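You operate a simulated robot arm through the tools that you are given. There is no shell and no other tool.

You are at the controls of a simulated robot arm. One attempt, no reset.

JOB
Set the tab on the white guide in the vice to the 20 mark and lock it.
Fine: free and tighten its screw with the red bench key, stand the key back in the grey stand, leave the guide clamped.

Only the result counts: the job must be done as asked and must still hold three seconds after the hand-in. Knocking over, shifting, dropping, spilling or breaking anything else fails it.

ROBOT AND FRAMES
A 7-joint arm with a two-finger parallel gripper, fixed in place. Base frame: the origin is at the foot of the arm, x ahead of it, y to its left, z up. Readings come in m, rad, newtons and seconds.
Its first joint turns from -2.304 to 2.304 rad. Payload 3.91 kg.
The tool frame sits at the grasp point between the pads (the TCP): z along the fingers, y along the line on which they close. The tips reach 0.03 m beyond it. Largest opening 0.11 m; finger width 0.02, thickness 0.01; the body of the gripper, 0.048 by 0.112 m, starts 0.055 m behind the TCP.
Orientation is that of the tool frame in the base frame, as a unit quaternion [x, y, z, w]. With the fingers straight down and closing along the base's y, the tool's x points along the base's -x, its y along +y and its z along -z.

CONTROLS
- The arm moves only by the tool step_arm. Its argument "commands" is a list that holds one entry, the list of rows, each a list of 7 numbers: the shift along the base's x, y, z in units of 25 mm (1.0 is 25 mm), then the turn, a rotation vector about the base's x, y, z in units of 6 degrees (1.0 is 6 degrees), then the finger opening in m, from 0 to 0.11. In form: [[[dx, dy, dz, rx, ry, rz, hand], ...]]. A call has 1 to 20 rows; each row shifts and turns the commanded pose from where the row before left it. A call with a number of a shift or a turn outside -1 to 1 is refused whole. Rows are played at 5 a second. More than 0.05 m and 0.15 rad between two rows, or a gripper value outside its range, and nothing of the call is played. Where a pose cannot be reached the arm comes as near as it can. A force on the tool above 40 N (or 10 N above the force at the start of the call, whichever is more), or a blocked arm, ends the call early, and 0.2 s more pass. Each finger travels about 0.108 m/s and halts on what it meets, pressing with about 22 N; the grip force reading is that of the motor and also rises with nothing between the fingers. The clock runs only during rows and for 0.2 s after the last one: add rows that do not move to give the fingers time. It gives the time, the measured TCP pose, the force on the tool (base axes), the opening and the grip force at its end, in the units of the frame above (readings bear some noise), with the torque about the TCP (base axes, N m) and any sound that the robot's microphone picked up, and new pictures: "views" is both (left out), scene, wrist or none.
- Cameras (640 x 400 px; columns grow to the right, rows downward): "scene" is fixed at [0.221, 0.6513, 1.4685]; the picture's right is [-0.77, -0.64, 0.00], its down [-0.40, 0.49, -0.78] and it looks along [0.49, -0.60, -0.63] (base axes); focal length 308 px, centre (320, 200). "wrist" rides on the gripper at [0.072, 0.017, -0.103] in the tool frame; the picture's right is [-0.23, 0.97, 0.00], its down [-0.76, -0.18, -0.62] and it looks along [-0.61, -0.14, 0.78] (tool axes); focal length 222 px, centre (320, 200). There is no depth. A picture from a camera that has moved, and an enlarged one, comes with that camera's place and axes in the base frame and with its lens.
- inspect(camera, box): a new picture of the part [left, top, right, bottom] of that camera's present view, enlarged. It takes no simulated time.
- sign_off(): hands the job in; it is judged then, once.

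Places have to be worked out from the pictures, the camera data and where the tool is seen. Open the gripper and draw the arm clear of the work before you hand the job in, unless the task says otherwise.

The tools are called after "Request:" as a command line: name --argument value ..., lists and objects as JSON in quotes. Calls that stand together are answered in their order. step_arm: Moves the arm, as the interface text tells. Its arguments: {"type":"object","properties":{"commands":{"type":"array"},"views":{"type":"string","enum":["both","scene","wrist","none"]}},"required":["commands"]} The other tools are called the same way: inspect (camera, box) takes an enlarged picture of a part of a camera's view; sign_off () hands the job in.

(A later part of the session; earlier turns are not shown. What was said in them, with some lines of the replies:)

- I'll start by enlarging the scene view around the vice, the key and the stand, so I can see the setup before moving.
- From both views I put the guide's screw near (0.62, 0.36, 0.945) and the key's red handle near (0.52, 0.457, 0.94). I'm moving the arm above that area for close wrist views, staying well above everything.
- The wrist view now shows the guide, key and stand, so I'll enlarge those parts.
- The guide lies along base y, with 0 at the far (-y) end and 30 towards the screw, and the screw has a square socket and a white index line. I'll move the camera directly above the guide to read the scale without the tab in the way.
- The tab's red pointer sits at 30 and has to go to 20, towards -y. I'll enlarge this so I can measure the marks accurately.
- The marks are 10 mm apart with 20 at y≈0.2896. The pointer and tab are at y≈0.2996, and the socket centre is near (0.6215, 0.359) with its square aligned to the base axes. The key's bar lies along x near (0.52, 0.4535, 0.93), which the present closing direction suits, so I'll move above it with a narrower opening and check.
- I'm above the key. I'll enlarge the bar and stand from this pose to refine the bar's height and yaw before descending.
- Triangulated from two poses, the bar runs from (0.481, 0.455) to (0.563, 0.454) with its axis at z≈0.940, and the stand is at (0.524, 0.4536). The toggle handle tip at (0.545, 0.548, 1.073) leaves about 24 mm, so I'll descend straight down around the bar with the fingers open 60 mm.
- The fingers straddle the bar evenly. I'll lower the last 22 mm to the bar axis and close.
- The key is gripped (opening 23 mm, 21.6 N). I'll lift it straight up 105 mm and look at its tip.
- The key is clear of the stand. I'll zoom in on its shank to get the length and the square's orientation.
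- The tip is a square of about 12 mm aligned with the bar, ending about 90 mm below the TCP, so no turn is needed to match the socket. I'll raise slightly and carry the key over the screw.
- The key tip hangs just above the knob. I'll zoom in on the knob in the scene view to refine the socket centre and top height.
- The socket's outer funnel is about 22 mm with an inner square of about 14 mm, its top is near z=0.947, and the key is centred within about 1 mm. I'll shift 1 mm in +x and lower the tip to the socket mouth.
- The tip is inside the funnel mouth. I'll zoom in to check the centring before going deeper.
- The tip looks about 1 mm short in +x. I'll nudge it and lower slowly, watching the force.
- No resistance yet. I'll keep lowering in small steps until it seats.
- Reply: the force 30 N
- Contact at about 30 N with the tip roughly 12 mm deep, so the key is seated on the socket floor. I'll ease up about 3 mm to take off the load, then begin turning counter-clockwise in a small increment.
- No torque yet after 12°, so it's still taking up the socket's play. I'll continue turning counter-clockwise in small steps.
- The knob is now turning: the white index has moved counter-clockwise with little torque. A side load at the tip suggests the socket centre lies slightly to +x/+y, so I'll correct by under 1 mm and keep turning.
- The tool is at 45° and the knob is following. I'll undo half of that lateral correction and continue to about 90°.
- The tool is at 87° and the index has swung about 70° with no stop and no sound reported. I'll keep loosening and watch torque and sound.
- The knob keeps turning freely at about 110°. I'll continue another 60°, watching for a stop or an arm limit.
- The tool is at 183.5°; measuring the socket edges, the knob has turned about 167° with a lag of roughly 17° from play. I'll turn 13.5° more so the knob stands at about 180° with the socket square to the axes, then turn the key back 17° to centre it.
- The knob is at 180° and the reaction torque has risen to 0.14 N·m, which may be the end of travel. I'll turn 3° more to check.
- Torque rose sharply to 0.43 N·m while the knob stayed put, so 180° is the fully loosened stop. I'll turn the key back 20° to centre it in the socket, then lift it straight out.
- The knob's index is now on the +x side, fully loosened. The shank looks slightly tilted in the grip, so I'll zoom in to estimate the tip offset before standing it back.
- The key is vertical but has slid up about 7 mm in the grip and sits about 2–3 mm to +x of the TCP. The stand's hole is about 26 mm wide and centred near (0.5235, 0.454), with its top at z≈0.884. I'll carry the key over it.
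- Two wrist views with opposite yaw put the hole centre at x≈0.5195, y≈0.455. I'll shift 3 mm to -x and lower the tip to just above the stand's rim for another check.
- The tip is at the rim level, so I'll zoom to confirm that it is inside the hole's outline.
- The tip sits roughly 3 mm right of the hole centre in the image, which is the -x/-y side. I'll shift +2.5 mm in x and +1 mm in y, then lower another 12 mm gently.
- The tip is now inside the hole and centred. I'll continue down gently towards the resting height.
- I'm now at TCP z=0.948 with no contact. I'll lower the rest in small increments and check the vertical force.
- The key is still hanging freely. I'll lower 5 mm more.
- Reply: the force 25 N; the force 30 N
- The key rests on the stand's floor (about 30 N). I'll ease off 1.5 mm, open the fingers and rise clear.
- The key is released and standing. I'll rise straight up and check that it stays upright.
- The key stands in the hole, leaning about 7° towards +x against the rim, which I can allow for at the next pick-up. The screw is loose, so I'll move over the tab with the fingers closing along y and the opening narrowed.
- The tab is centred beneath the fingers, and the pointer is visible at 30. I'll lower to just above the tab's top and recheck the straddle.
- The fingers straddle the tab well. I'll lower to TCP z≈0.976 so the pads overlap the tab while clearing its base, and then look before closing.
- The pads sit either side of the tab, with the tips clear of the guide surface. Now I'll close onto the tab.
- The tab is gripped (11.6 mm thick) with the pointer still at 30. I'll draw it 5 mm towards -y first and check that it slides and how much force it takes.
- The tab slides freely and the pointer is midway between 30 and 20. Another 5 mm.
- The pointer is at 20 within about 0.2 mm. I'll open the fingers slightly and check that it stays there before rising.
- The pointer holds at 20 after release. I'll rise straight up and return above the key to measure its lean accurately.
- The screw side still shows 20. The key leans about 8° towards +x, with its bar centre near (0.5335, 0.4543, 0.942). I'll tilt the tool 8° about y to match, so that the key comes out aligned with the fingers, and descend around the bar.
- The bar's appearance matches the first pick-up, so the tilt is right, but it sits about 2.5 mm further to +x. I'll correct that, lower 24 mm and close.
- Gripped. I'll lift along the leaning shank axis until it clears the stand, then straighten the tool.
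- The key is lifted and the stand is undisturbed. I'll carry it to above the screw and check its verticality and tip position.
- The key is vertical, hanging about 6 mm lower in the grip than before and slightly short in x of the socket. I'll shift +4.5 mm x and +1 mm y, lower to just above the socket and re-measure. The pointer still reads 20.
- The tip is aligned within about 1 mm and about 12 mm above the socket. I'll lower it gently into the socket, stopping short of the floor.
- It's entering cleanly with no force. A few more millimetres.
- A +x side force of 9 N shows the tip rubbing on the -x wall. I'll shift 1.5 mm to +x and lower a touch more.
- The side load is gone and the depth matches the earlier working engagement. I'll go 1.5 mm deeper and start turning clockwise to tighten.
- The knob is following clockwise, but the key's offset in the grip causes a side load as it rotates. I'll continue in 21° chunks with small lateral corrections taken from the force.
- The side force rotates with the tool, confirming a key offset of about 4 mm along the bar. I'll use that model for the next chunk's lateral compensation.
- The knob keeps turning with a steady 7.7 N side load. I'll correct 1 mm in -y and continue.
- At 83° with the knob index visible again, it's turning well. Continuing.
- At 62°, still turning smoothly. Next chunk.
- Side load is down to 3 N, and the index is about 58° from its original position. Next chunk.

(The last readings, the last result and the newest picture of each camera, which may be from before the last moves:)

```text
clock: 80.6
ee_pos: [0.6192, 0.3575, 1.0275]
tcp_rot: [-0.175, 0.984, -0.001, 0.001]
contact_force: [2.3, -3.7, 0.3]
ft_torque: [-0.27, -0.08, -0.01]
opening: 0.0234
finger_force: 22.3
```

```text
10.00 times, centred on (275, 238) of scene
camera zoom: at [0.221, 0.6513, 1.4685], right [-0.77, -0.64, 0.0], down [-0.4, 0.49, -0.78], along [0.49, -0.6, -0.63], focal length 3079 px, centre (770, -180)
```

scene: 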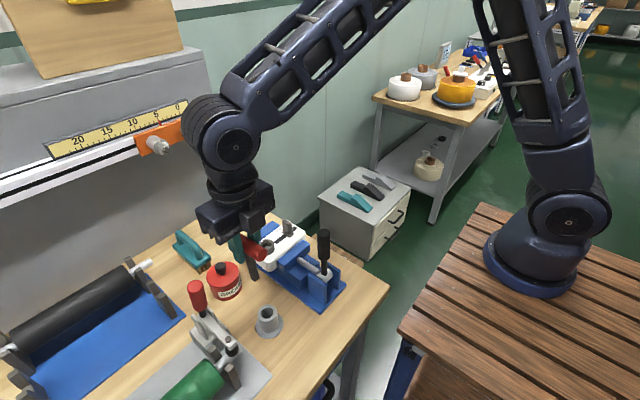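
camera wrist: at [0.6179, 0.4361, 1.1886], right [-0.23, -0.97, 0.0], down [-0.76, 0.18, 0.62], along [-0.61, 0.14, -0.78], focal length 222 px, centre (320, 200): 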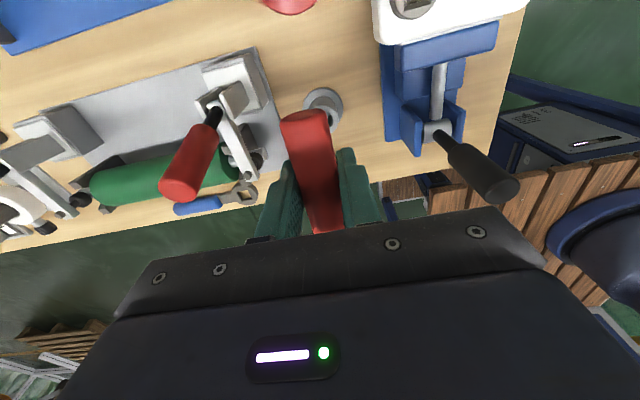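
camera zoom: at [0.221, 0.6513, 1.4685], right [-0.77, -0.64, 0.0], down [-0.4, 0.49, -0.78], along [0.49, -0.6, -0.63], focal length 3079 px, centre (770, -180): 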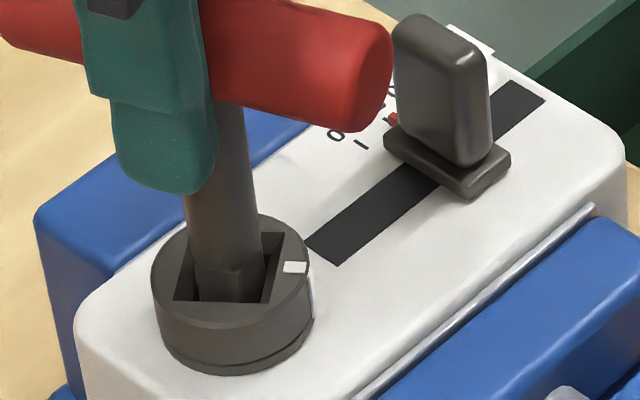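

Tool yaw is 20° and the knob is about 37° from home. Continuing clockwise.

Request:
step_arm --commands '[[[0, 0.008, 0, 0, 0, -0.7, 0], [0, 0.008, 0, 0, 0, -0.7, 0], [0, 0.008, 0, 0, 0, -0.7, 0], [0, 0.008, 0, 0, 0, -0.7, 0], [0, 0.008, 0, 0, 0, -0.7, 0], [0, 0, 0, 0, 0, 0, 0]]]' --views "none"

Request:
inspect --camera "scene" --box '[255, 218, 295, 258]'

```text
clock: 82.0
ee_pos: [0.6207, 0.3592, 1.027]
tcp_rot: [0.007, 1.0, 0.0, 0.0]
contact_force: [-0.3, -3.1, 1.2]
ft_torque: [-0.32, 0.03, 0.01]
opening: 0.0233
finger_force: 22.0
```

```text
10.00 times, centred on (275, 238) of scene
camera zoom: at [0.221, 0.6513, 1.4685], right [-0.77, -0.64, 0.0], down [-0.4, 0.49, -0.78], along [0.49, -0.6, -0.63], focal length 3079 px, centre (770, -180)
```

zoom: 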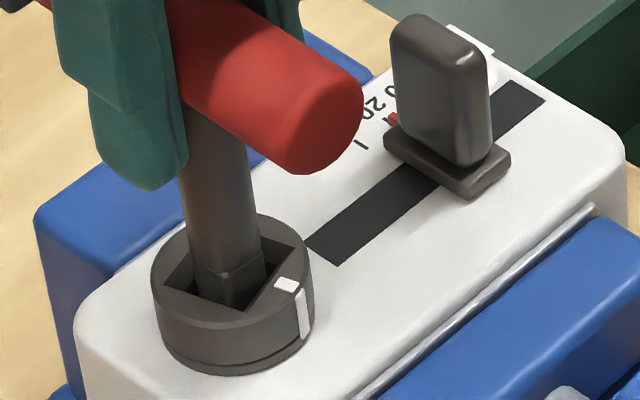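

Yaw is about -1° and the knob is 16° from home. I'll now use finer steps and watch the torque for the tight stop.

Request:
step_arm --commands '[[[0, 0.006, 0, 0, 0, -0.5, 0], [0, 0.006, 0, 0, 0, -0.5, 0], [0, 0.006, 0, 0, 0, -0.5, 0], [0, 0.006, 0, 0, 0, -0.5, 0], [0, 0, 0, 0, 0, 0, 0]]]' --views "none"

Request:
inspect --camera "scene" --box '[255, 218, 295, 258]'

```text
clock: 83.2
ee_pos: [0.6201, 0.3584, 1.0263]
tcp_rot: [0.111, 0.994, 0.0, -0.001]
contact_force: [2.3, -1.5, -1.2]
ft_torque: [-0.09, -0.08, 0.01]
opening: 0.0236
finger_force: 22.0
```

```text
10.00 times, centred on (275, 238) of scene
camera zoom: at [0.221, 0.6513, 1.4685], right [-0.77, -0.64, 0.0], down [-0.4, 0.49, -0.78], along [0.49, -0.6, -0.63], focal length 3079 px, centre (770, -180)
```

zoom: 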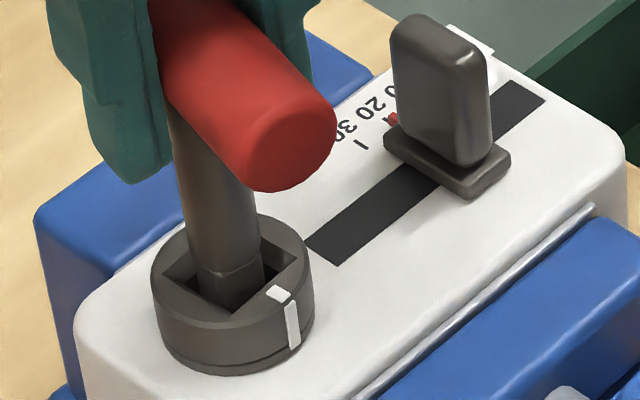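

The index mark is almost back at its original place. I'll continue in 2–3° steps and look for rising torque.

Request:
step_arm --commands '[[[0, 0.006, 0, 0, 0, -0.5, 0], [0, 0.004, 0, 0, 0, -0.4, 0], [0, 0, 0, 0, 0, 0, 0]]]' --views "none"

Request:
inspect --camera "scene" --box '[258, 225, 298, 258]'

```text
clock: 84.0
ee_pos: [0.6182, 0.3587, 1.0255]
tcp_rot: [0.157, 0.988, 0.0, 0.0]
contact_force: [3.0, -3.4, -1.6]
ft_torque: [-0.18, -0.25, 0.18]
opening: 0.0234
finger_force: 22.3
```

```text
12.12 times, centred on (278, 242) of scene
camera zoom: at [0.221, 0.6513, 1.4685], right [-0.77, -0.64, 0.0], down [-0.4, 0.49, -0.78], along [0.49, -0.6, -0.63], focal length 3732 px, centre (829, -303)
```

zoom: 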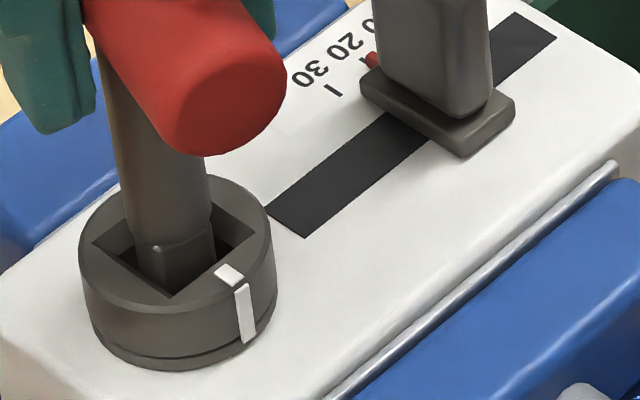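

The index is back at its original position and the torque is rising (0.18 N·m). I'll snug it further.

Request:
step_arm --commands '[[[0, 0, 0, 0, 0, -0.4, 0], [0, 0, 0, 0, 0, 0, 0]]]' --views "none"

Request:
step_arm --commands '[[[0, 0, 0, 0, 0, -0.4, 0], [0, 0, 0, 0, 0, 0, 0]]]' --views "none"

Request:
inspect --camera "scene" --box '[258, 225, 298, 258]'

```text
clock: 84.6
ee_pos: [0.6198, 0.3603, 1.0265]
tcp_rot: [0.178, 0.984, -0.001, 0.0]
contact_force: [2.7, 0.8, -2.1]
ft_torque: [0.12, -0.06, 0.43]
opening: 0.0234
finger_force: 21.6
```

```text
clock: 85.2
ee_pos: [0.6193, 0.3593, 1.0278]
tcp_rot: [0.2, 0.98, 0.0, 0.0]
contact_force: [1.0, -0.5, -4.3]
ft_torque: [0.08, 0.09, 0.53]
opening: 0.0236
finger_force: 22.0
```

```text
12.12 times, centred on (278, 242) of scene
camera zoom: at [0.221, 0.6513, 1.4685], right [-0.77, -0.64, 0.0], down [-0.4, 0.49, -0.78], along [0.49, -0.6, -0.63], focal length 3732 px, centre (829, -303)
```

zoom: 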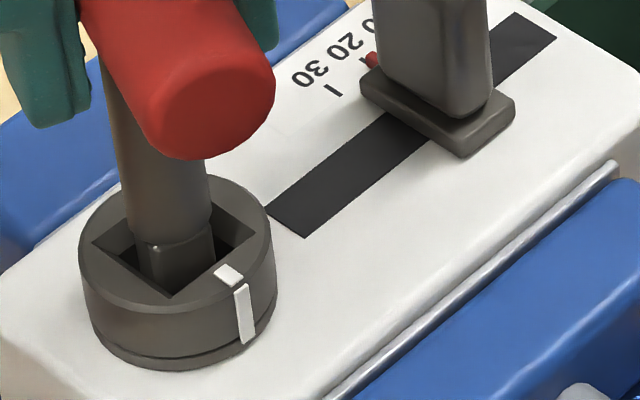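

The torque is now 0.53 N·m with the knob hard against its stop, so the screw is tight and the pointer is still at 20. I'll turn the key back 22° to centre it and lift it out.

Request:
step_arm --commands '[[[0, 0, 0, 0, 0, 0.7, 0], [0, 0, 0, 0, 0, 0.7, 0], [0, 0, 0, 0, 0, 0.7, 0], [0, 0, 0, 0, 0, 0.7, 0], [0, 0, 0, 0, 0, 0.7, 0], [0, 0, 0, 0, 0, 0.2, 0], [0, 0, 0, 0, 0, 0, 0]]]' --views "none"

Request:
inspect --camera "scene" --box '[255, 218, 295, 258]'

```text
clock: 86.8
ee_pos: [0.6193, 0.3597, 1.0271]
tcp_rot: [0.006, 1.0, 0.001, 0.0]
contact_force: [-0.2, -0.5, -0.8]
ft_torque: [0.02, -0.01, 0.01]
opening: 0.0231
finger_force: 22.2
```

```text
10.00 times, centred on (275, 238) of scene
camera zoom: at [0.221, 0.6513, 1.4685], right [-0.77, -0.64, 0.0], down [-0.4, 0.49, -0.78], along [0.49, -0.6, -0.63], focal length 3079 px, centre (770, -180)
```

zoom: 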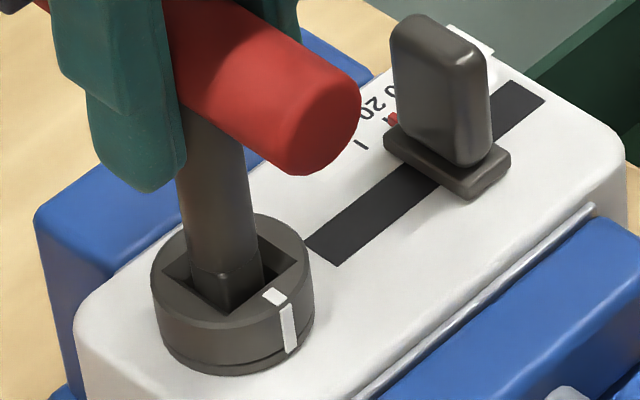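

No load on the key and the index is unmoved, so I'll lift it straight out.

Request:
step_arm --commands '[[[0, 0, 0.3, 0, 0, 0, 0], [0, 0, 0.5, 0, 0, 0, 0], [0, 0, 0.7, 0, 0, 0, 0], [0, 0, 0.7, 0, 0, 0, 0], [0, 0, 0.5, 0, 0, 0, 0], [0, 0, 0, 0, 0, 0, 0]]]' --views "none"

Request:
inspect --camera "scene" --box '[250, 190, 310, 255]'

Request:
inspect --camera "wrist" --box '[180, 40, 420, 230]'

```text
clock: 88.2
ee_pos: [0.62, 0.3596, 1.094]
tcp_rot: [0.006, 1.0, 0.0, 0.0]
contact_force: [-0.1, 1.0, -1.1]
ft_torque: [-0.03, 0.02, 0.0]
opening: 0.0234
finger_force: 22.2
```

```text
6.15 times, centred on (280, 222) of scene
camera zoom: at [0.221, 0.6513, 1.4685], right [-0.77, -0.64, 0.0], down [-0.4, 0.49, -0.78], along [0.49, -0.6, -0.63], focal length 1895 px, centre (566, 62)
```

zoom: 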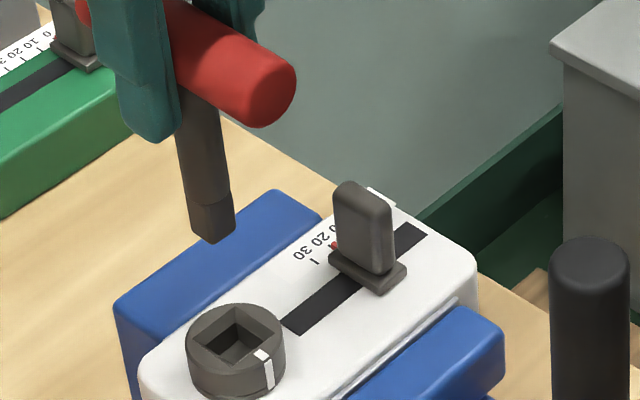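

```text
2.11 times, centred on (300, 135) of wrist
camera zoom: at [0.5475, 0.3768, 1.1979], right [0.24, 0.97, 0.0], down [0.76, -0.19, 0.62], along [0.61, -0.15, -0.78], focal length 468 px, centre (362, 337)
```

zoom: 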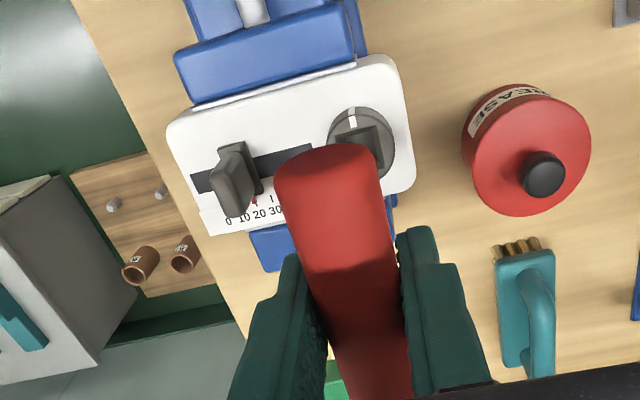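

The key is out, the index mark is home and the pointer is at 20. I'll zoom in to measure the key's tilt so I can set it down upright this time.

Request:
inspect --camera "scene" --box '[250, 190, 290, 230]'

Request:
inspect --camera "scene" --box '[262, 212, 302, 256]'

```text
10.00 times, centred on (270, 210) of scene
camera zoom: at [0.221, 0.6513, 1.4685], right [-0.77, -0.64, 0.0], down [-0.4, 0.49, -0.78], along [0.49, -0.6, -0.63], focal length 3079 px, centre (820, 100)
```

zoom: 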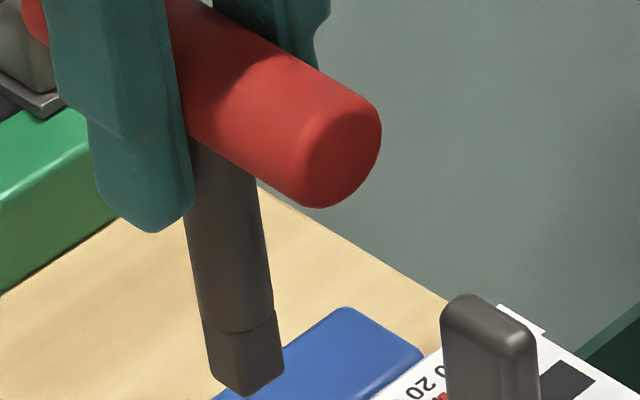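

```text
9.09 times, centred on (282, 234) of scene
camera zoom: at [0.221, 0.6513, 1.4685], right [-0.77, -0.64, 0.0], down [-0.4, 0.49, -0.78], along [0.49, -0.6, -0.63], focal length 2799 px, centre (666, -109)
```

zoom: 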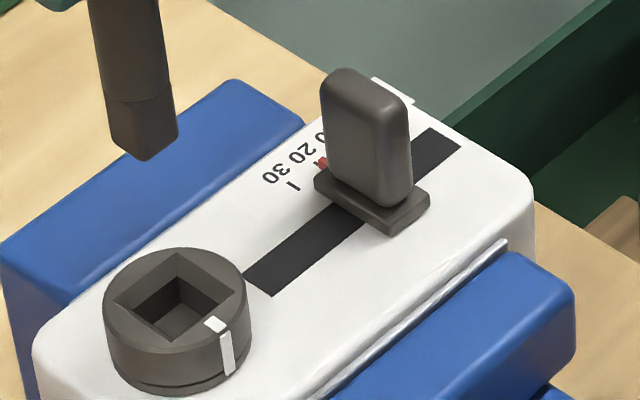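

The key leans about 1.6° (bottom towards +x), so I'll rotate the tool +1.6° about y to make it plumb while carrying it over to the stand.

Request:
step_arm --commands '[[[-0.68, 0.636, 0, 0, 0.27, 0, 0], [-0.68, 0.636, 0, 0, 0, 0, 0], [-0.68, 0.636, 0, 0, 0, 0, 0], [-0.68, 0.636, 0, 0, 0, 0, 0], [-0.68, 0.636, 0, 0, 0, 0, 0], [-0.68, 0.636, 0, 0, 0, 0, 0], [0, 0, -0.8, 0, 0, 0, 0], [0, 0, -0.8, 0, 0, 0, 0], [0, 0, -0.8, 0, 0, 0, 0], [0, 0, 0, 0, 0, 0, 0], [0, 0, 0, 0, 0, 0, 0]]]' --views "both"

Request:
inspect --camera "scene" --box '[240, 260, 300, 335]'

Request:
inspect --camera "scene" --box '[248, 275, 288, 325]'

```text
clock: 90.6
ee_pos: [0.5177, 0.4556, 1.0352]
tcp_rot: [0.006, 1.0, 0.0, -0.014]
contact_force: [0.1, 0.2, -2.3]
ft_torque: [-0.03, -0.02, 0.03]
opening: 0.0235
finger_force: 21.9
camera wrist: at [0.449, 0.4725, 1.1399], right [0.24, 0.97, -0.01], down [0.78, -0.19, 0.6], along [0.58, -0.15, -0.8], focal length 222 px, centre (320, 200)
```

scene: 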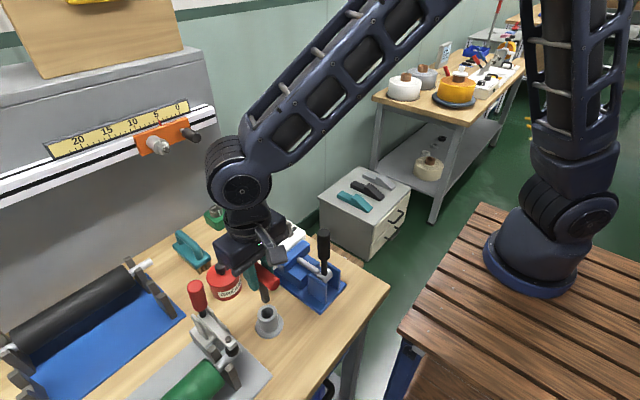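
wrist: 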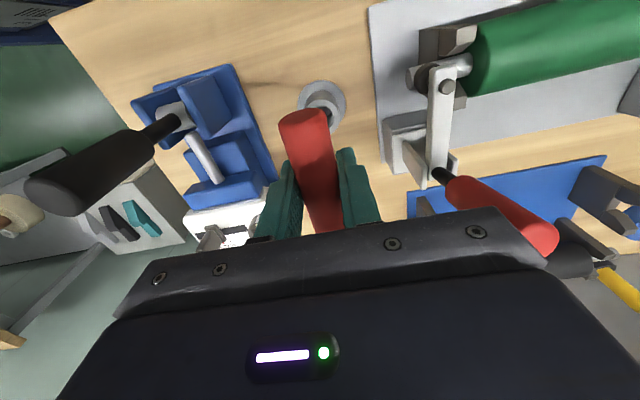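

```text
5.33 times, centred on (270, 298) of scene
camera zoom: at [0.221, 0.6513, 1.4685], right [-0.77, -0.64, 0.0], down [-0.4, 0.49, -0.78], along [0.49, -0.6, -0.63], focal length 1642 px, centre (587, -320)
```

zoom: 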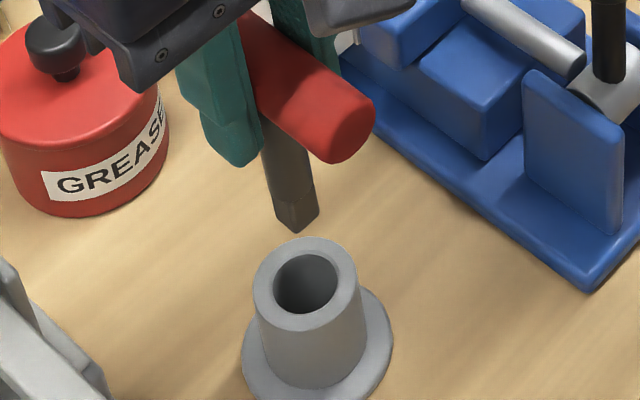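

```text
8.00 times, centred on (268, 300) of scene
camera zoom: at [0.221, 0.6513, 1.4685], right [-0.77, -0.64, 0.0], down [-0.4, 0.49, -0.78], along [0.49, -0.6, -0.63], focal length 2463 px, centre (736, -600)
```

zoom: 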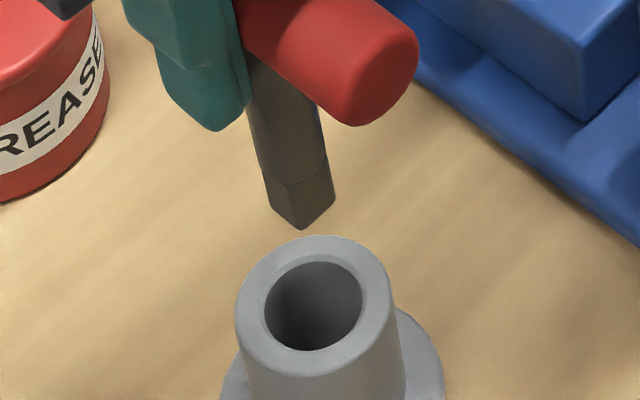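

The key is plumb and just above the stand. I'll check the lateral alignment from the wrist camera too.

Request:
inspect --camera "wrist" --box '[260, 60, 380, 160]'

```text
4.00 times, centred on (320, 110) of wrist
camera zoom: at [0.449, 0.4725, 1.1399], right [0.24, 0.97, -0.01], down [0.78, -0.19, 0.6], along [0.58, -0.15, -0.8], focal length 888 px, centre (320, 560)
```

zoom: 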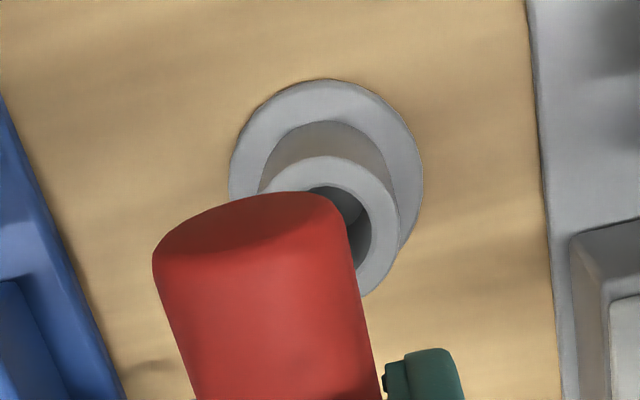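

From the wrist view the hole centre is at (0.520, 0.4553), matching the key axis within 1–2 mm. I'll shift +1 mm x, +0.5 mm y and lower to the rim.

Request:
step_arm --commands '[[[0.04, 0.02, -0.5, 0, 0, 0, 0], [0, 0, -0.6, 0, 0, 0, 0], [0, 0, -0.6, 0, 0, 0, 0], [0, 0, 0, 0, 0, 0, 0]]]' --views "none"

Request:
inspect --camera "scene" --box '[250, 295, 290, 325]'

```text
clock: 91.6
ee_pos: [0.518, 0.4538, 0.9911]
tcp_rot: [0.006, 1.0, 0.0, -0.015]
contact_force: [-0.6, 0.2, -1.6]
ft_torque: [-0.01, -0.02, 0.01]
opening: 0.0232
finger_force: 22.3
```

```text
13.33 times, centred on (270, 310) of scene
camera zoom: at [0.221, 0.6513, 1.4685], right [-0.77, -0.64, 0.0], down [-0.4, 0.49, -0.78], along [0.49, -0.6, -0.63], focal length 4105 px, centre (987, -1267)
```

zoom: 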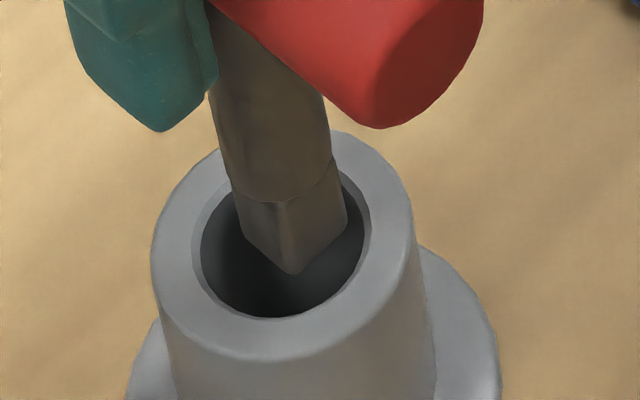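

The tip is over the hole, about 1 mm right of centre. I'll shift slightly and lower inside.

Request:
step_arm --commands '[[[0.03, 0.02, -0.2, 0, 0, 0, 0], [0, 0, -0.3, 0, 0, 0, 0], [0, 0, 0, 0, 0, 0, 0]]]' --views "none"

Request:
inspect --camera "scene" --box '[250, 295, 290, 325]'

```text
clock: 92.4
ee_pos: [0.5199, 0.4554, 0.9784]
tcp_rot: [0.006, 1.0, 0.001, -0.013]
contact_force: [-0.4, 0.8, -1.6]
ft_torque: [-0.03, 0.03, 0.01]
opening: 0.0232
finger_force: 21.7
```

```text
13.33 times, centred on (270, 310) of scene
camera zoom: at [0.221, 0.6513, 1.4685], right [-0.77, -0.64, 0.0], down [-0.4, 0.49, -0.78], along [0.49, -0.6, -0.63], focal length 4105 px, centre (987, -1267)
```

zoom: 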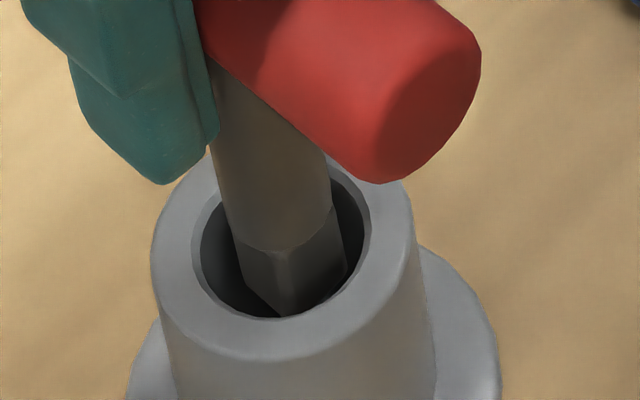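

The tip is well inside. I'll lower another 28 mm, stopping before contact.

Request:
step_arm --commands '[[[0, 0, -0.28, 0, 0, 0, 0], [0, 0, -0.28, 0, 0, 0, 0], [0, 0, -0.28, 0, 0, 0, 0], [0, 0, -0.28, 0, 0, 0, 0], [0, 0, 0, 0, 0, 0, 0]]]' --views "none"

Request:
inspect --camera "scene" --box '[240, 275, 300, 335]'

```text
clock: 93.6
ee_pos: [0.5196, 0.4555, 0.952]
tcp_rot: [0.007, 1.0, 0.001, -0.014]
contact_force: [0.0, -0.3, -1.9]
ft_torque: [0.0, 0.0, -0.01]
opening: 0.0238
finger_force: 22.3
```

```text
6.67 times, centred on (270, 305) of scene
camera zoom: at [0.221, 0.6513, 1.4685], right [-0.77, -0.64, 0.0], down [-0.4, 0.49, -0.78], along [0.49, -0.6, -0.63], focal length 2052 px, centre (653, -500)
```

zoom: 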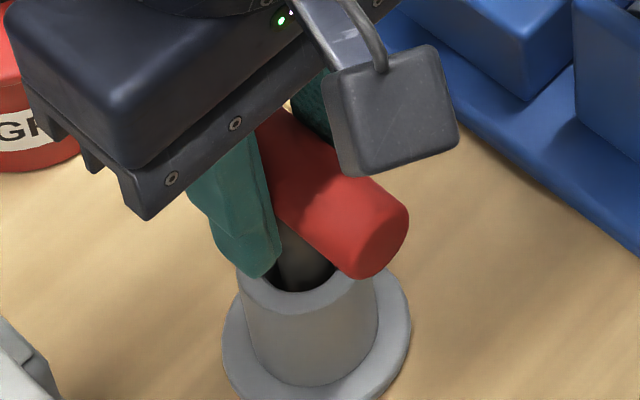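

No contact yet at z=0.952. I'm going down in small increments now, reading the vertical force each time.

Request:
step_arm --commands '[[[0, 0, -0.1, 0, 0, 0, 0], [0, 0, -0.1, 0, 0, 0, 0], [0, 0, 0, 0, 0, 0, 0]]]' --views "none"

Request:
step_arm --commands '[[[0, 0, -0.06, 0, 0, 0, 0], [0, 0, 0, 0, 0, 0, 0]]]' --views "none"

```text
clock: 94.4
ee_pos: [0.5194, 0.4553, 0.9454]
tcp_rot: [0.006, 1.0, 0.0, -0.014]
contact_force: [0.0, -0.3, -0.9]
ft_torque: [-0.02, -0.05, -0.02]
opening: 0.0233
finger_force: 22.4
```

```text
clock: 95.0
ee_pos: [0.5196, 0.4551, 0.9449]
tcp_rot: [0.007, 1.0, 0.0, -0.014]
contact_force: [-0.1, -0.6, -2.1]
ft_torque: [-0.02, 0.0, 0.0]
opening: 0.0235
finger_force: 21.6
```

Still hanging, so smaller steps.

Request:
step_arm --commands '[[[0, 0, -0.05, 0, 0, 0, 0], [0, 0, 0, 0, 0, 0, 0]]]' --views "none"

Request:
step_arm --commands '[[[0, 0, -0.05, 0, 0, 0, 0], [0, 0, 0, 0, 0, 0, 0]]]' --views "none"

```text
clock: 95.6
ee_pos: [0.5193, 0.4555, 0.9446]
tcp_rot: [0.006, 1.0, 0.001, -0.015]
contact_force: [-2.5, -2.1, 17.2]
ft_torque: [-0.17, 0.17, -0.06]
opening: 0.0237
finger_force: 21.7
```

```text
clock: 96.2
ee_pos: [0.5188, 0.4552, 0.9422]
tcp_rot: [0.006, 1.0, 0.001, -0.013]
contact_force: [1.2, 1.1, 29.5]
ft_torque: [0.0, -0.12, -0.04]
opening: 0.0234
finger_force: 22.7
```

It's in contact with the floor. I'll back off in small steps until the load is nearly zero, then check uprightness.

Request:
step_arm --commands '[[[0, 0, 0.05, 0, 0, 0, 0], [0, 0, 0, 0, 0, 0, 0]]]' --views "none"

Request:
inspect --camera "scene" --box '[240, 275, 300, 335]'

```text
clock: 96.8
ee_pos: [0.5195, 0.4565, 0.9432]
tcp_rot: [0.006, 1.0, 0.0, -0.014]
contact_force: [4.2, 1.7, 14.6]
ft_torque: [0.03, -0.41, -0.02]
opening: 0.0232
finger_force: 21.6
```

```text
6.67 times, centred on (270, 305) of scene
camera zoom: at [0.221, 0.6513, 1.4685], right [-0.77, -0.64, 0.0], down [-0.4, 0.49, -0.78], along [0.49, -0.6, -0.63], focal length 2052 px, centre (653, -500)
```

zoom: 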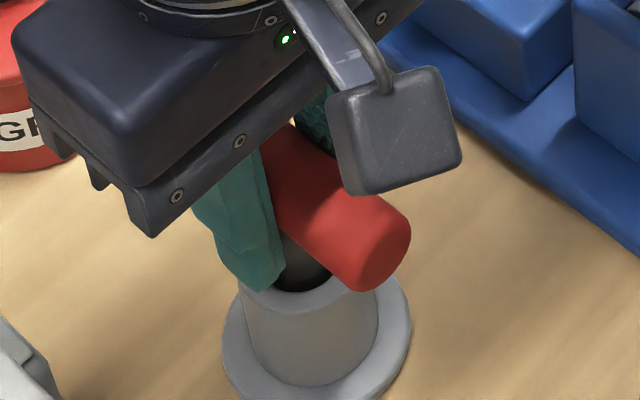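

About 15 N remains; easing up another 0.75 mm.

Request:
step_arm --commands '[[[0, 0, 0.03, 0, 0, 0, 0], [0, 0, 0, 0, 0, 0, 0]]]' --views "none"

Request:
inspect --camera "wrist" --box '[220, 60, 420, 230]'

```text
clock: 97.4
ee_pos: [0.5185, 0.4553, 0.9437]
tcp_rot: [0.006, 1.0, 0.0, -0.014]
contact_force: [1.1, -0.8, -0.8]
ft_torque: [-0.01, -0.01, 0.0]
opening: 0.0231
finger_force: 21.8
```

```text
2.35 times, centred on (320, 145) of wrist
camera zoom: at [0.4498, 0.4728, 1.049], right [0.24, 0.97, -0.01], down [0.78, -0.19, 0.6], along [0.58, -0.15, -0.8], focal length 523 px, centre (320, 329)
```

zoom: 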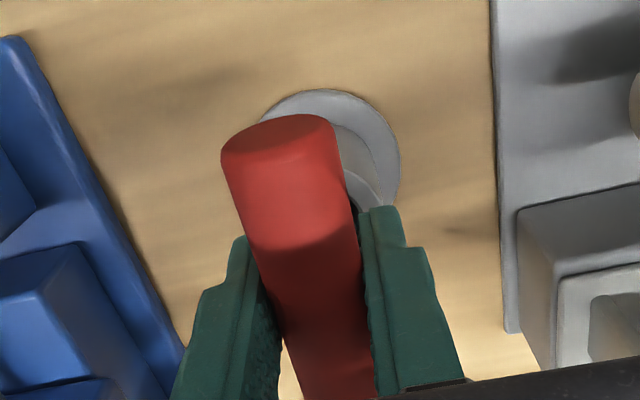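

The load is nearly zero. Before releasing, I'll measure the bar's slope to confirm the key is upright.

Request:
inspect --camera "scene" --box '[255, 285, 295, 325]'

```text
10.00 times, centred on (275, 305) of scene
camera zoom: at [0.221, 0.6513, 1.4685], right [-0.77, -0.64, 0.0], down [-0.4, 0.49, -0.78], along [0.49, -0.6, -0.63], focal length 3079 px, centre (770, -850)
```

zoom: 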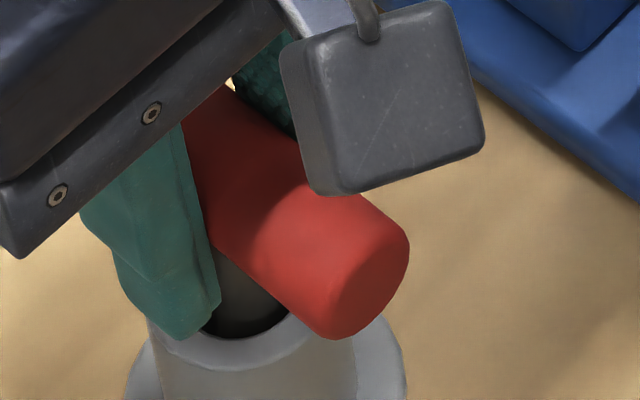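

The key looks upright with almost no load and centred in the hole. I'll release it slowly in small opening steps and watch.

Request:
step_arm --commands '[[[0, 0, -0.01, 0, 0, 0, 0.02], [0, 0, 0, 0, 0, 0, 0.0235], [0, 0, 0, 0, 0, 0, 0.025], [0, 0, 0, 0, 0, 0, 0.027], [0, 0, 0, 0, 0, 0, 0.03], [0, 0, 0, 0, 0, 0, 0.03]]]' --views "none"

Request:
inspect --camera "scene" --box '[255, 285, 295, 325]'

Request:
inspect --camera "wrist" --box '[220, 60, 420, 230]'

```text
clock: 98.8
ee_pos: [0.5198, 0.455, 0.944]
tcp_rot: [0.006, 1.0, 0.0, -0.014]
contact_force: [-0.6, 1.1, -0.7]
ft_torque: [0.02, 0.0, 0.03]
opening: 0.0298
finger_force: 0.1
```

```text
10.00 times, centred on (275, 305) of scene
camera zoom: at [0.221, 0.6513, 1.4685], right [-0.77, -0.64, 0.0], down [-0.4, 0.49, -0.78], along [0.49, -0.6, -0.63], focal length 3079 px, centre (770, -850)
```

zoom: 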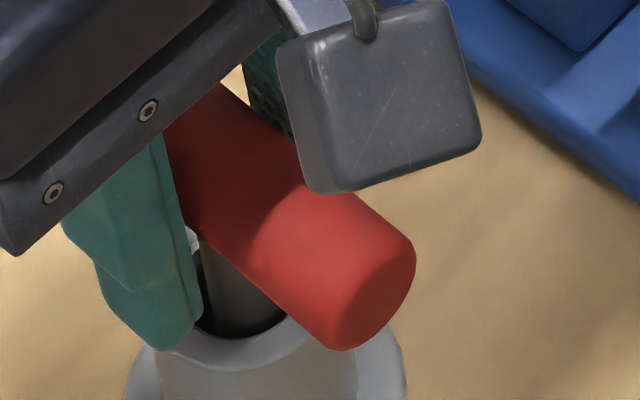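

```text
2.35 times, centred on (320, 145) of wrist
camera zoom: at [0.4502, 0.4731, 1.0496], right [0.24, 0.97, -0.01], down [0.78, -0.19, 0.6], along [0.58, -0.15, -0.8], focal length 523 px, centre (320, 329)
```

zoom: 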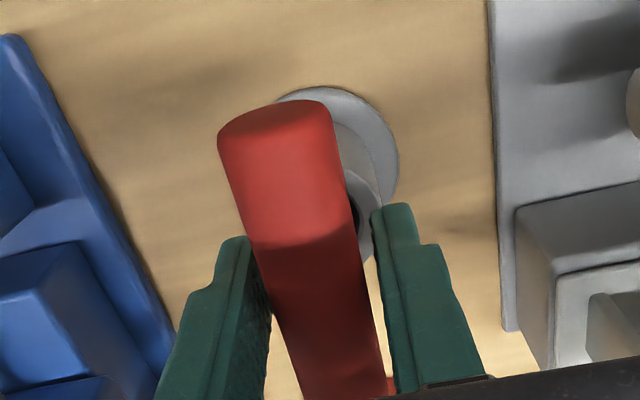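

The key settled only slightly and stays up. I'll open fully to 60 mm and rise straight up.

Request:
step_arm --commands '[[[0, 0, 0, 0, 0, 0, 0.045], [0, 0, 0, 0, 0, 0, 0.06], [0, 0, 0.2, 0, 0, 0, 0.06], [0, 0, 0.5, 0, 0, 0, 0.06], [0, 0, 0.8, 0, 0, 0, 0.06], [0, 0, 1, 0, 0, 0, 0.06], [0, 0, 1, 0, 0, 0, 0.06], [0, 0, 1, 0, -0.27, 0, 0.06], [0, 0, 1, 0, 0, 0, 0.06], [0, 0, 0.5, 0, 0, 0, 0.06], [0, 0, 0, 0, 0, 0, 0.06]]]' --views "both"

Request:
inspect --camera "scene" --box '[240, 278, 295, 340]'

Request:
inspect --camera "wrist" --box '[270, 40, 370, 150]'

```text
clock: 101.2
ee_pos: [0.5199, 0.4552, 1.0935]
tcp_rot: [0.006, 1.0, 0.0, 0.0]
contact_force: [0.4, 0.3, 0.0]
ft_torque: [-0.02, -0.01, 0.02]
opening: 0.0601
finger_force: 0.0
camera wrist: at [0.4472, 0.4735, 1.198], right [0.24, 0.97, 0.0], down [0.76, -0.19, 0.62], along [0.61, -0.15, -0.78], focal length 222 px, centre (320, 200)
```

scene: 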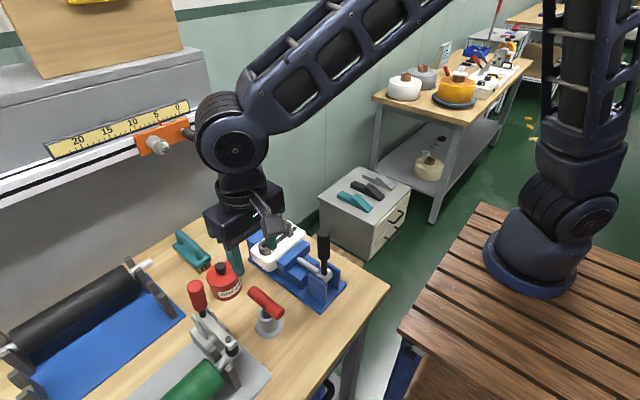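
wrist: 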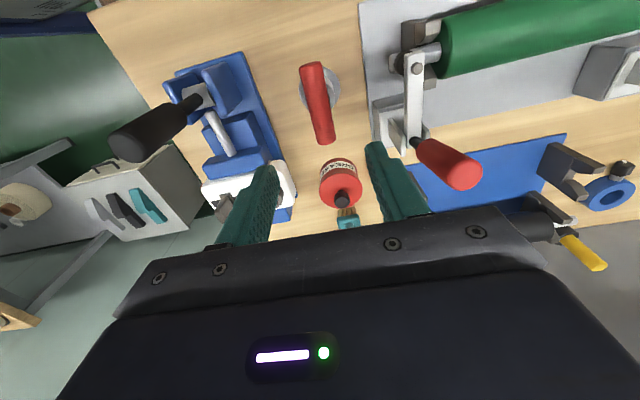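

```text
6.45 times, centred on (268, 309) of scene
camera zoom: at [0.221, 0.6513, 1.4685], right [-0.77, -0.64, 0.0], down [-0.4, 0.49, -0.78], along [0.49, -0.6, -0.63], focal length 1986 px, centre (659, -503)
```

zoom: 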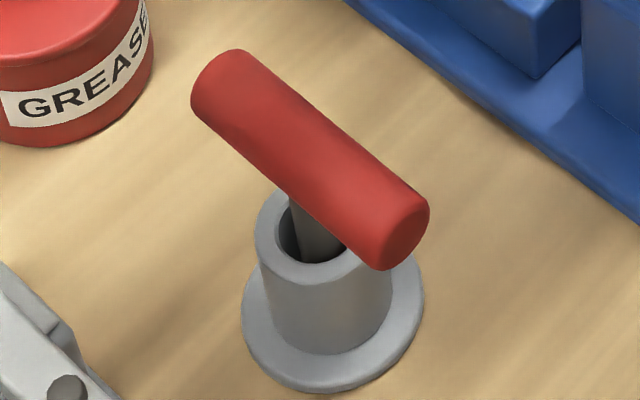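

```text
3.64 times, centred on (320, 95) of wrist
camera zoom: at [0.4472, 0.4735, 1.198], right [0.24, 0.97, 0.0], down [0.76, -0.19, 0.62], along [0.61, -0.15, -0.78], focal length 808 px, centre (320, 582)
```

zoom: 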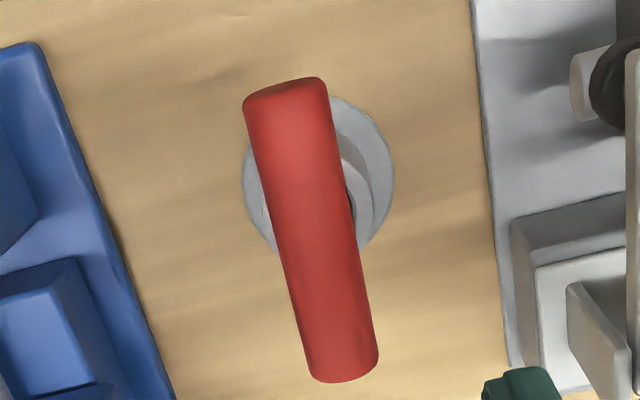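

The key now stands upright in the stand, essentially as at the start. I'll move over the guide to verify the pointer from above.

Request:
step_arm --commands '[[[0.8, -0.75, 0, 0, 0, 0, 0.06], [0.8, -0.75, 0, 0, 0, 0, 0.06], [0.8, -0.75, 0, 0, 0, 0, 0.06], [0.8, -0.75, 0, 0, 0, 0, 0.06], [0.8, -0.75, 0, 0, 0, 0, 0.06], [0.8, -0.75, 0, 0, 0, 0, 0.06], [0.8, -0.75, 0, 0, 0, 0, 0.06], [0.8, -0.75, 0, 0, 0, 0, 0.06], [0.8, -0.75, 0, 0, 0, 0, 0.06], [0, 0, 0, 0, 0, 0, 0.06]]]' --views "both"

Request:
inspect --camera "wrist" --box '[250, 0, 410, 100]'

Request:
inspect --camera "wrist" --box '[280, 20, 340, 65]'

```text
clock: 103.4
ee_pos: [0.6988, 0.2872, 1.0936]
tcp_rot: [0.006, 1.0, 0.001, -0.001]
contact_force: [0.5, -0.3, -0.5]
ft_torque: [0.02, 0.01, -0.01]
opening: 0.0598
finger_force: 0.1
camera wrist: at [0.6274, 0.3044, 1.198], right [0.24, 0.97, 0.0], down [0.76, -0.19, 0.62], along [0.6, -0.15, -0.78], focal length 222 px, centre (320, 200)
```

scene: 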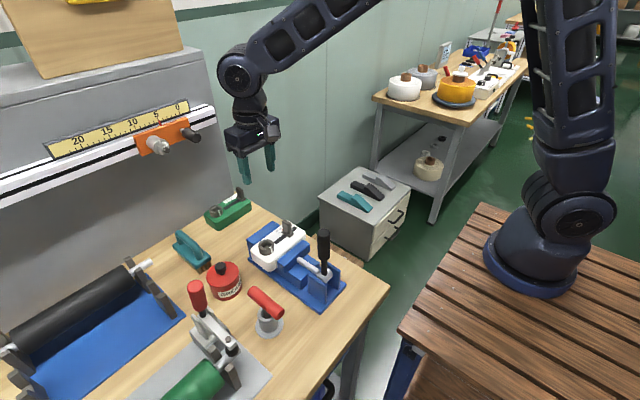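
wrist: 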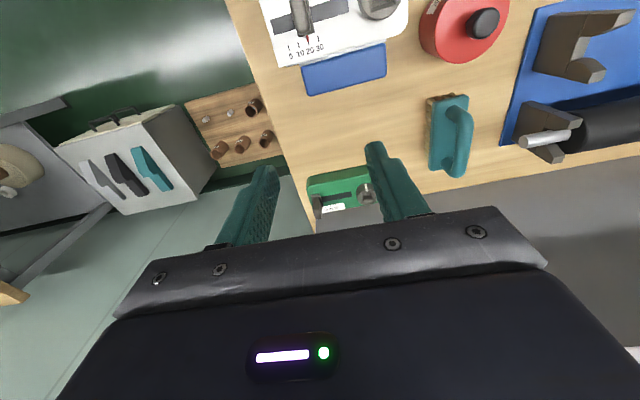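

```text
4.00 times, centred on (330, 50) of wrist
camera zoom: at [0.6274, 0.3044, 1.198], right [0.24, 0.97, 0.0], down [0.76, -0.19, 0.62], along [0.6, -0.15, -0.78], focal length 888 px, centre (280, 800)
```

zoom: 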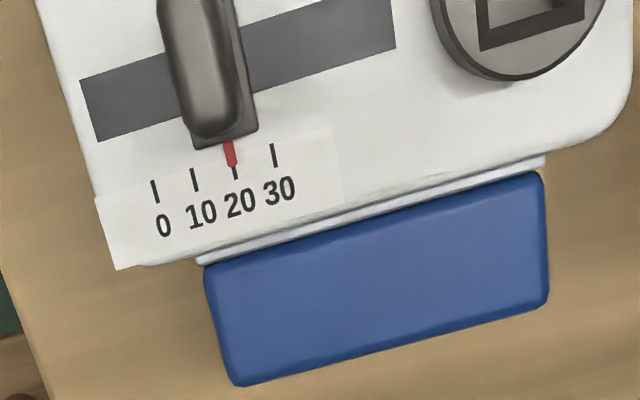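

```text
8.89 times, centred on (310, 42) of wrist
camera zoom: at [0.6274, 0.3044, 1.198], right [0.24, 0.97, 0.0], down [0.76, -0.19, 0.62], along [0.6, -0.15, -0.78], focal length 1974 px, centre (409, 1600)
```

zoom: 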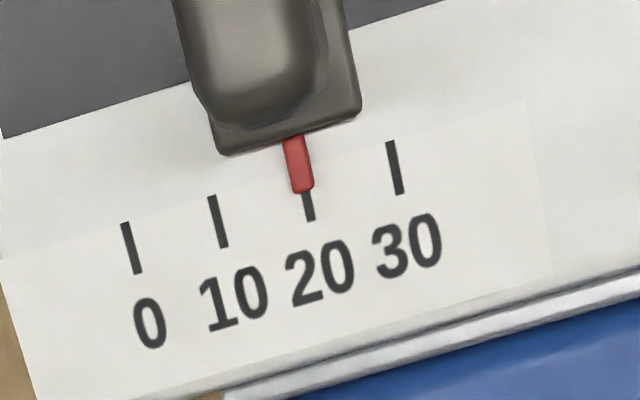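

The pointer is on 20 within about 0.1–0.2 mm. I'll compare the knob's index with its original tight position, and look over the rest of the bench.

Request:
inspect --camera "scene" --box '[258, 225, 298, 258]'

Request:
inspect --camera "scene" --box '[180, 190, 340, 330]'

```text
12.12 times, centred on (278, 242) of scene
camera zoom: at [0.221, 0.6513, 1.4685], right [-0.77, -0.64, 0.0], down [-0.4, 0.49, -0.78], along [0.49, -0.6, -0.63], focal length 3732 px, centre (829, -303)
```

zoom: 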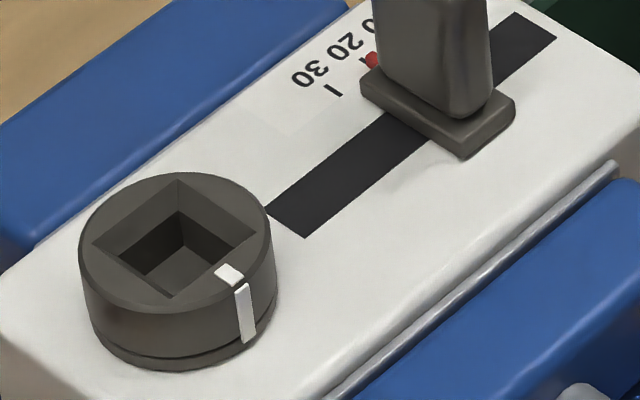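

```text
2.86 times, centred on (260, 260) of scene
camera zoom: at [0.221, 0.6513, 1.4685], right [-0.77, -0.64, 0.0], down [-0.4, 0.49, -0.78], along [0.49, -0.6, -0.63], focal length 880 px, centre (491, 29)
```

zoom: 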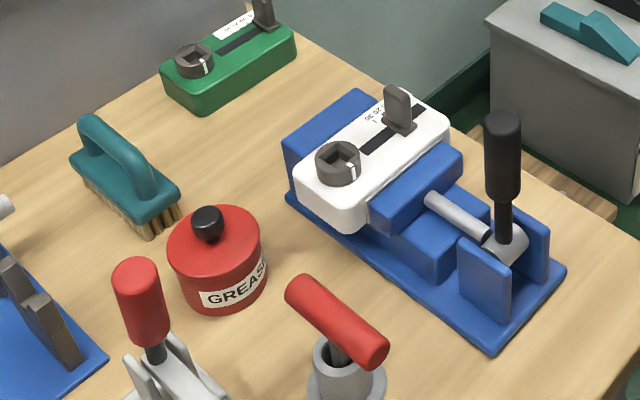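

The knob's index is exactly where it was at the start, the pointer is at 20, the key stands upright in its stand and nothing else has moved. I'll open the gripper and draw the arm up and away.

Request:
step_arm --commands '[[[0, 0, 1, 0, 0, 0, 0.06], [0, 0, 1, 0, 0, 0, 0.06], [0, 0, 1, 0, 0, 0, 0.08], [0, 0, 1, 0, 0, 0, 0.11], [0, 0, 1, 0, 0, 0, 0.11], [-1, -1, 0.3, 0, 0, 0, 0.11], [-1, -1, 0, 0, 0, 0, 0.11], [-1, -1, 0, 0, 0, 0, 0.11], [-1, -1, 0, 0, 0, 0, 0.11], [-1, -1, 0, 0, 0, 0, 0.11], [-1, -1, 0, 0, 0, 0, 0.11], [-1, -1, 0, 0, 0, 0, 0.11], [-1, -0.9, 0, 0, 0, 0, 0.11], [0, 0, 0, 0, 0, 0, 0.11], [0, 0, 0, 0, 0, 0, 0.11]]]' --views "both"

Request:
inspect --camera "scene" --box '[230, 200, 360, 350]'

```text
clock: 106.6
ee_pos: [0.4977, 0.0883, 1.2269]
tcp_rot: [0.005, 1.0, 0.0, 0.0]
contact_force: [-0.9, -0.7, 0.2]
ft_torque: [0.0, -0.01, -0.01]
opening: 0.1098
finger_force: 0.1
camera wrist: at [0.4265, 0.1066, 1.3308], right [0.24, 0.97, 0.0], down [0.76, -0.19, 0.62], along [0.6, -0.15, -0.78], focal length 222 px, centre (320, 200)
```

scene: 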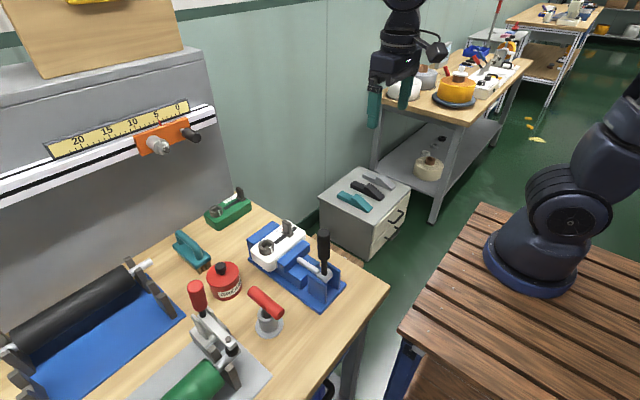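
wrist: 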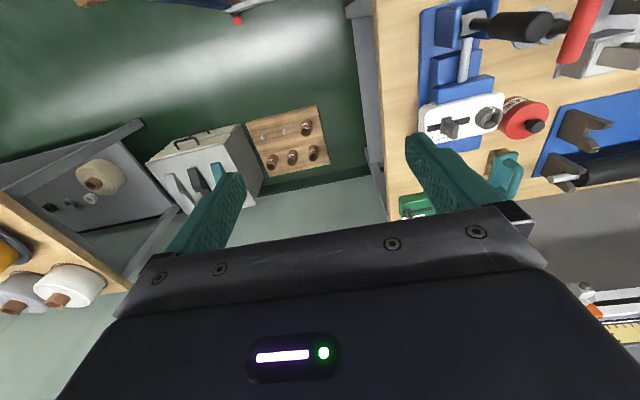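

```text
2.67 times, centred on (295, 275) of scene
camera zoom: at [0.221, 0.6513, 1.4685], right [-0.77, -0.64, 0.0], down [-0.4, 0.49, -0.78], along [0.49, -0.6, -0.63], focal length 821 px, centre (387, 0)
```

zoom: 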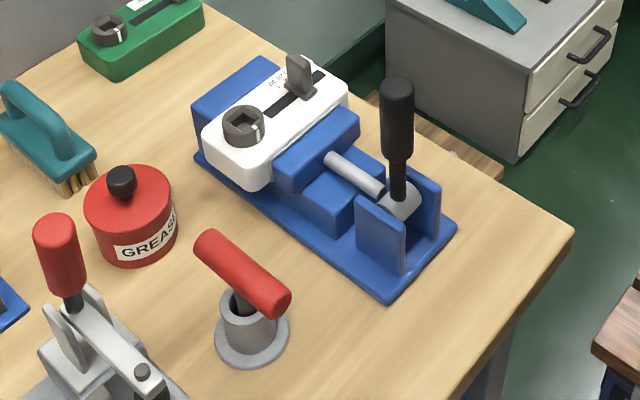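

The arm is clear with the gripper open. The tab is at 20, the screw is back at its tight stop, the guide is still clamped and the key is standing in its stand. Handing the job in.

Request:
sign_off

```text
The job is handed in.
```

The tab on the white guide is set to the 20 mark and its screw is tightened again. I handed the job in; the result of the judging did not come back to me.

- **Tab:** the red pointer reads 20, within about 0.2 mm as measured from above after tightening.
- **Screw:** I loosened it half a turn to its stop with the red key. I then tightened it until it stopped turning, at about 0.5 N·m, with its index mark back exactly where it started. I did not push on the tab afterwards to test the lock.
- **Key:** it stands upright in the grey stand, within a few millimetres of where it began. The first time I put it back, midway through the job, it leaned about 8°. It did not lean on the final return.
- **Guide and bench:** the guide is still clamped in the vice, and in the final pictures nothing else on the bench had moved.

The gripper is open and the arm is back near its starting position, clear of the work.
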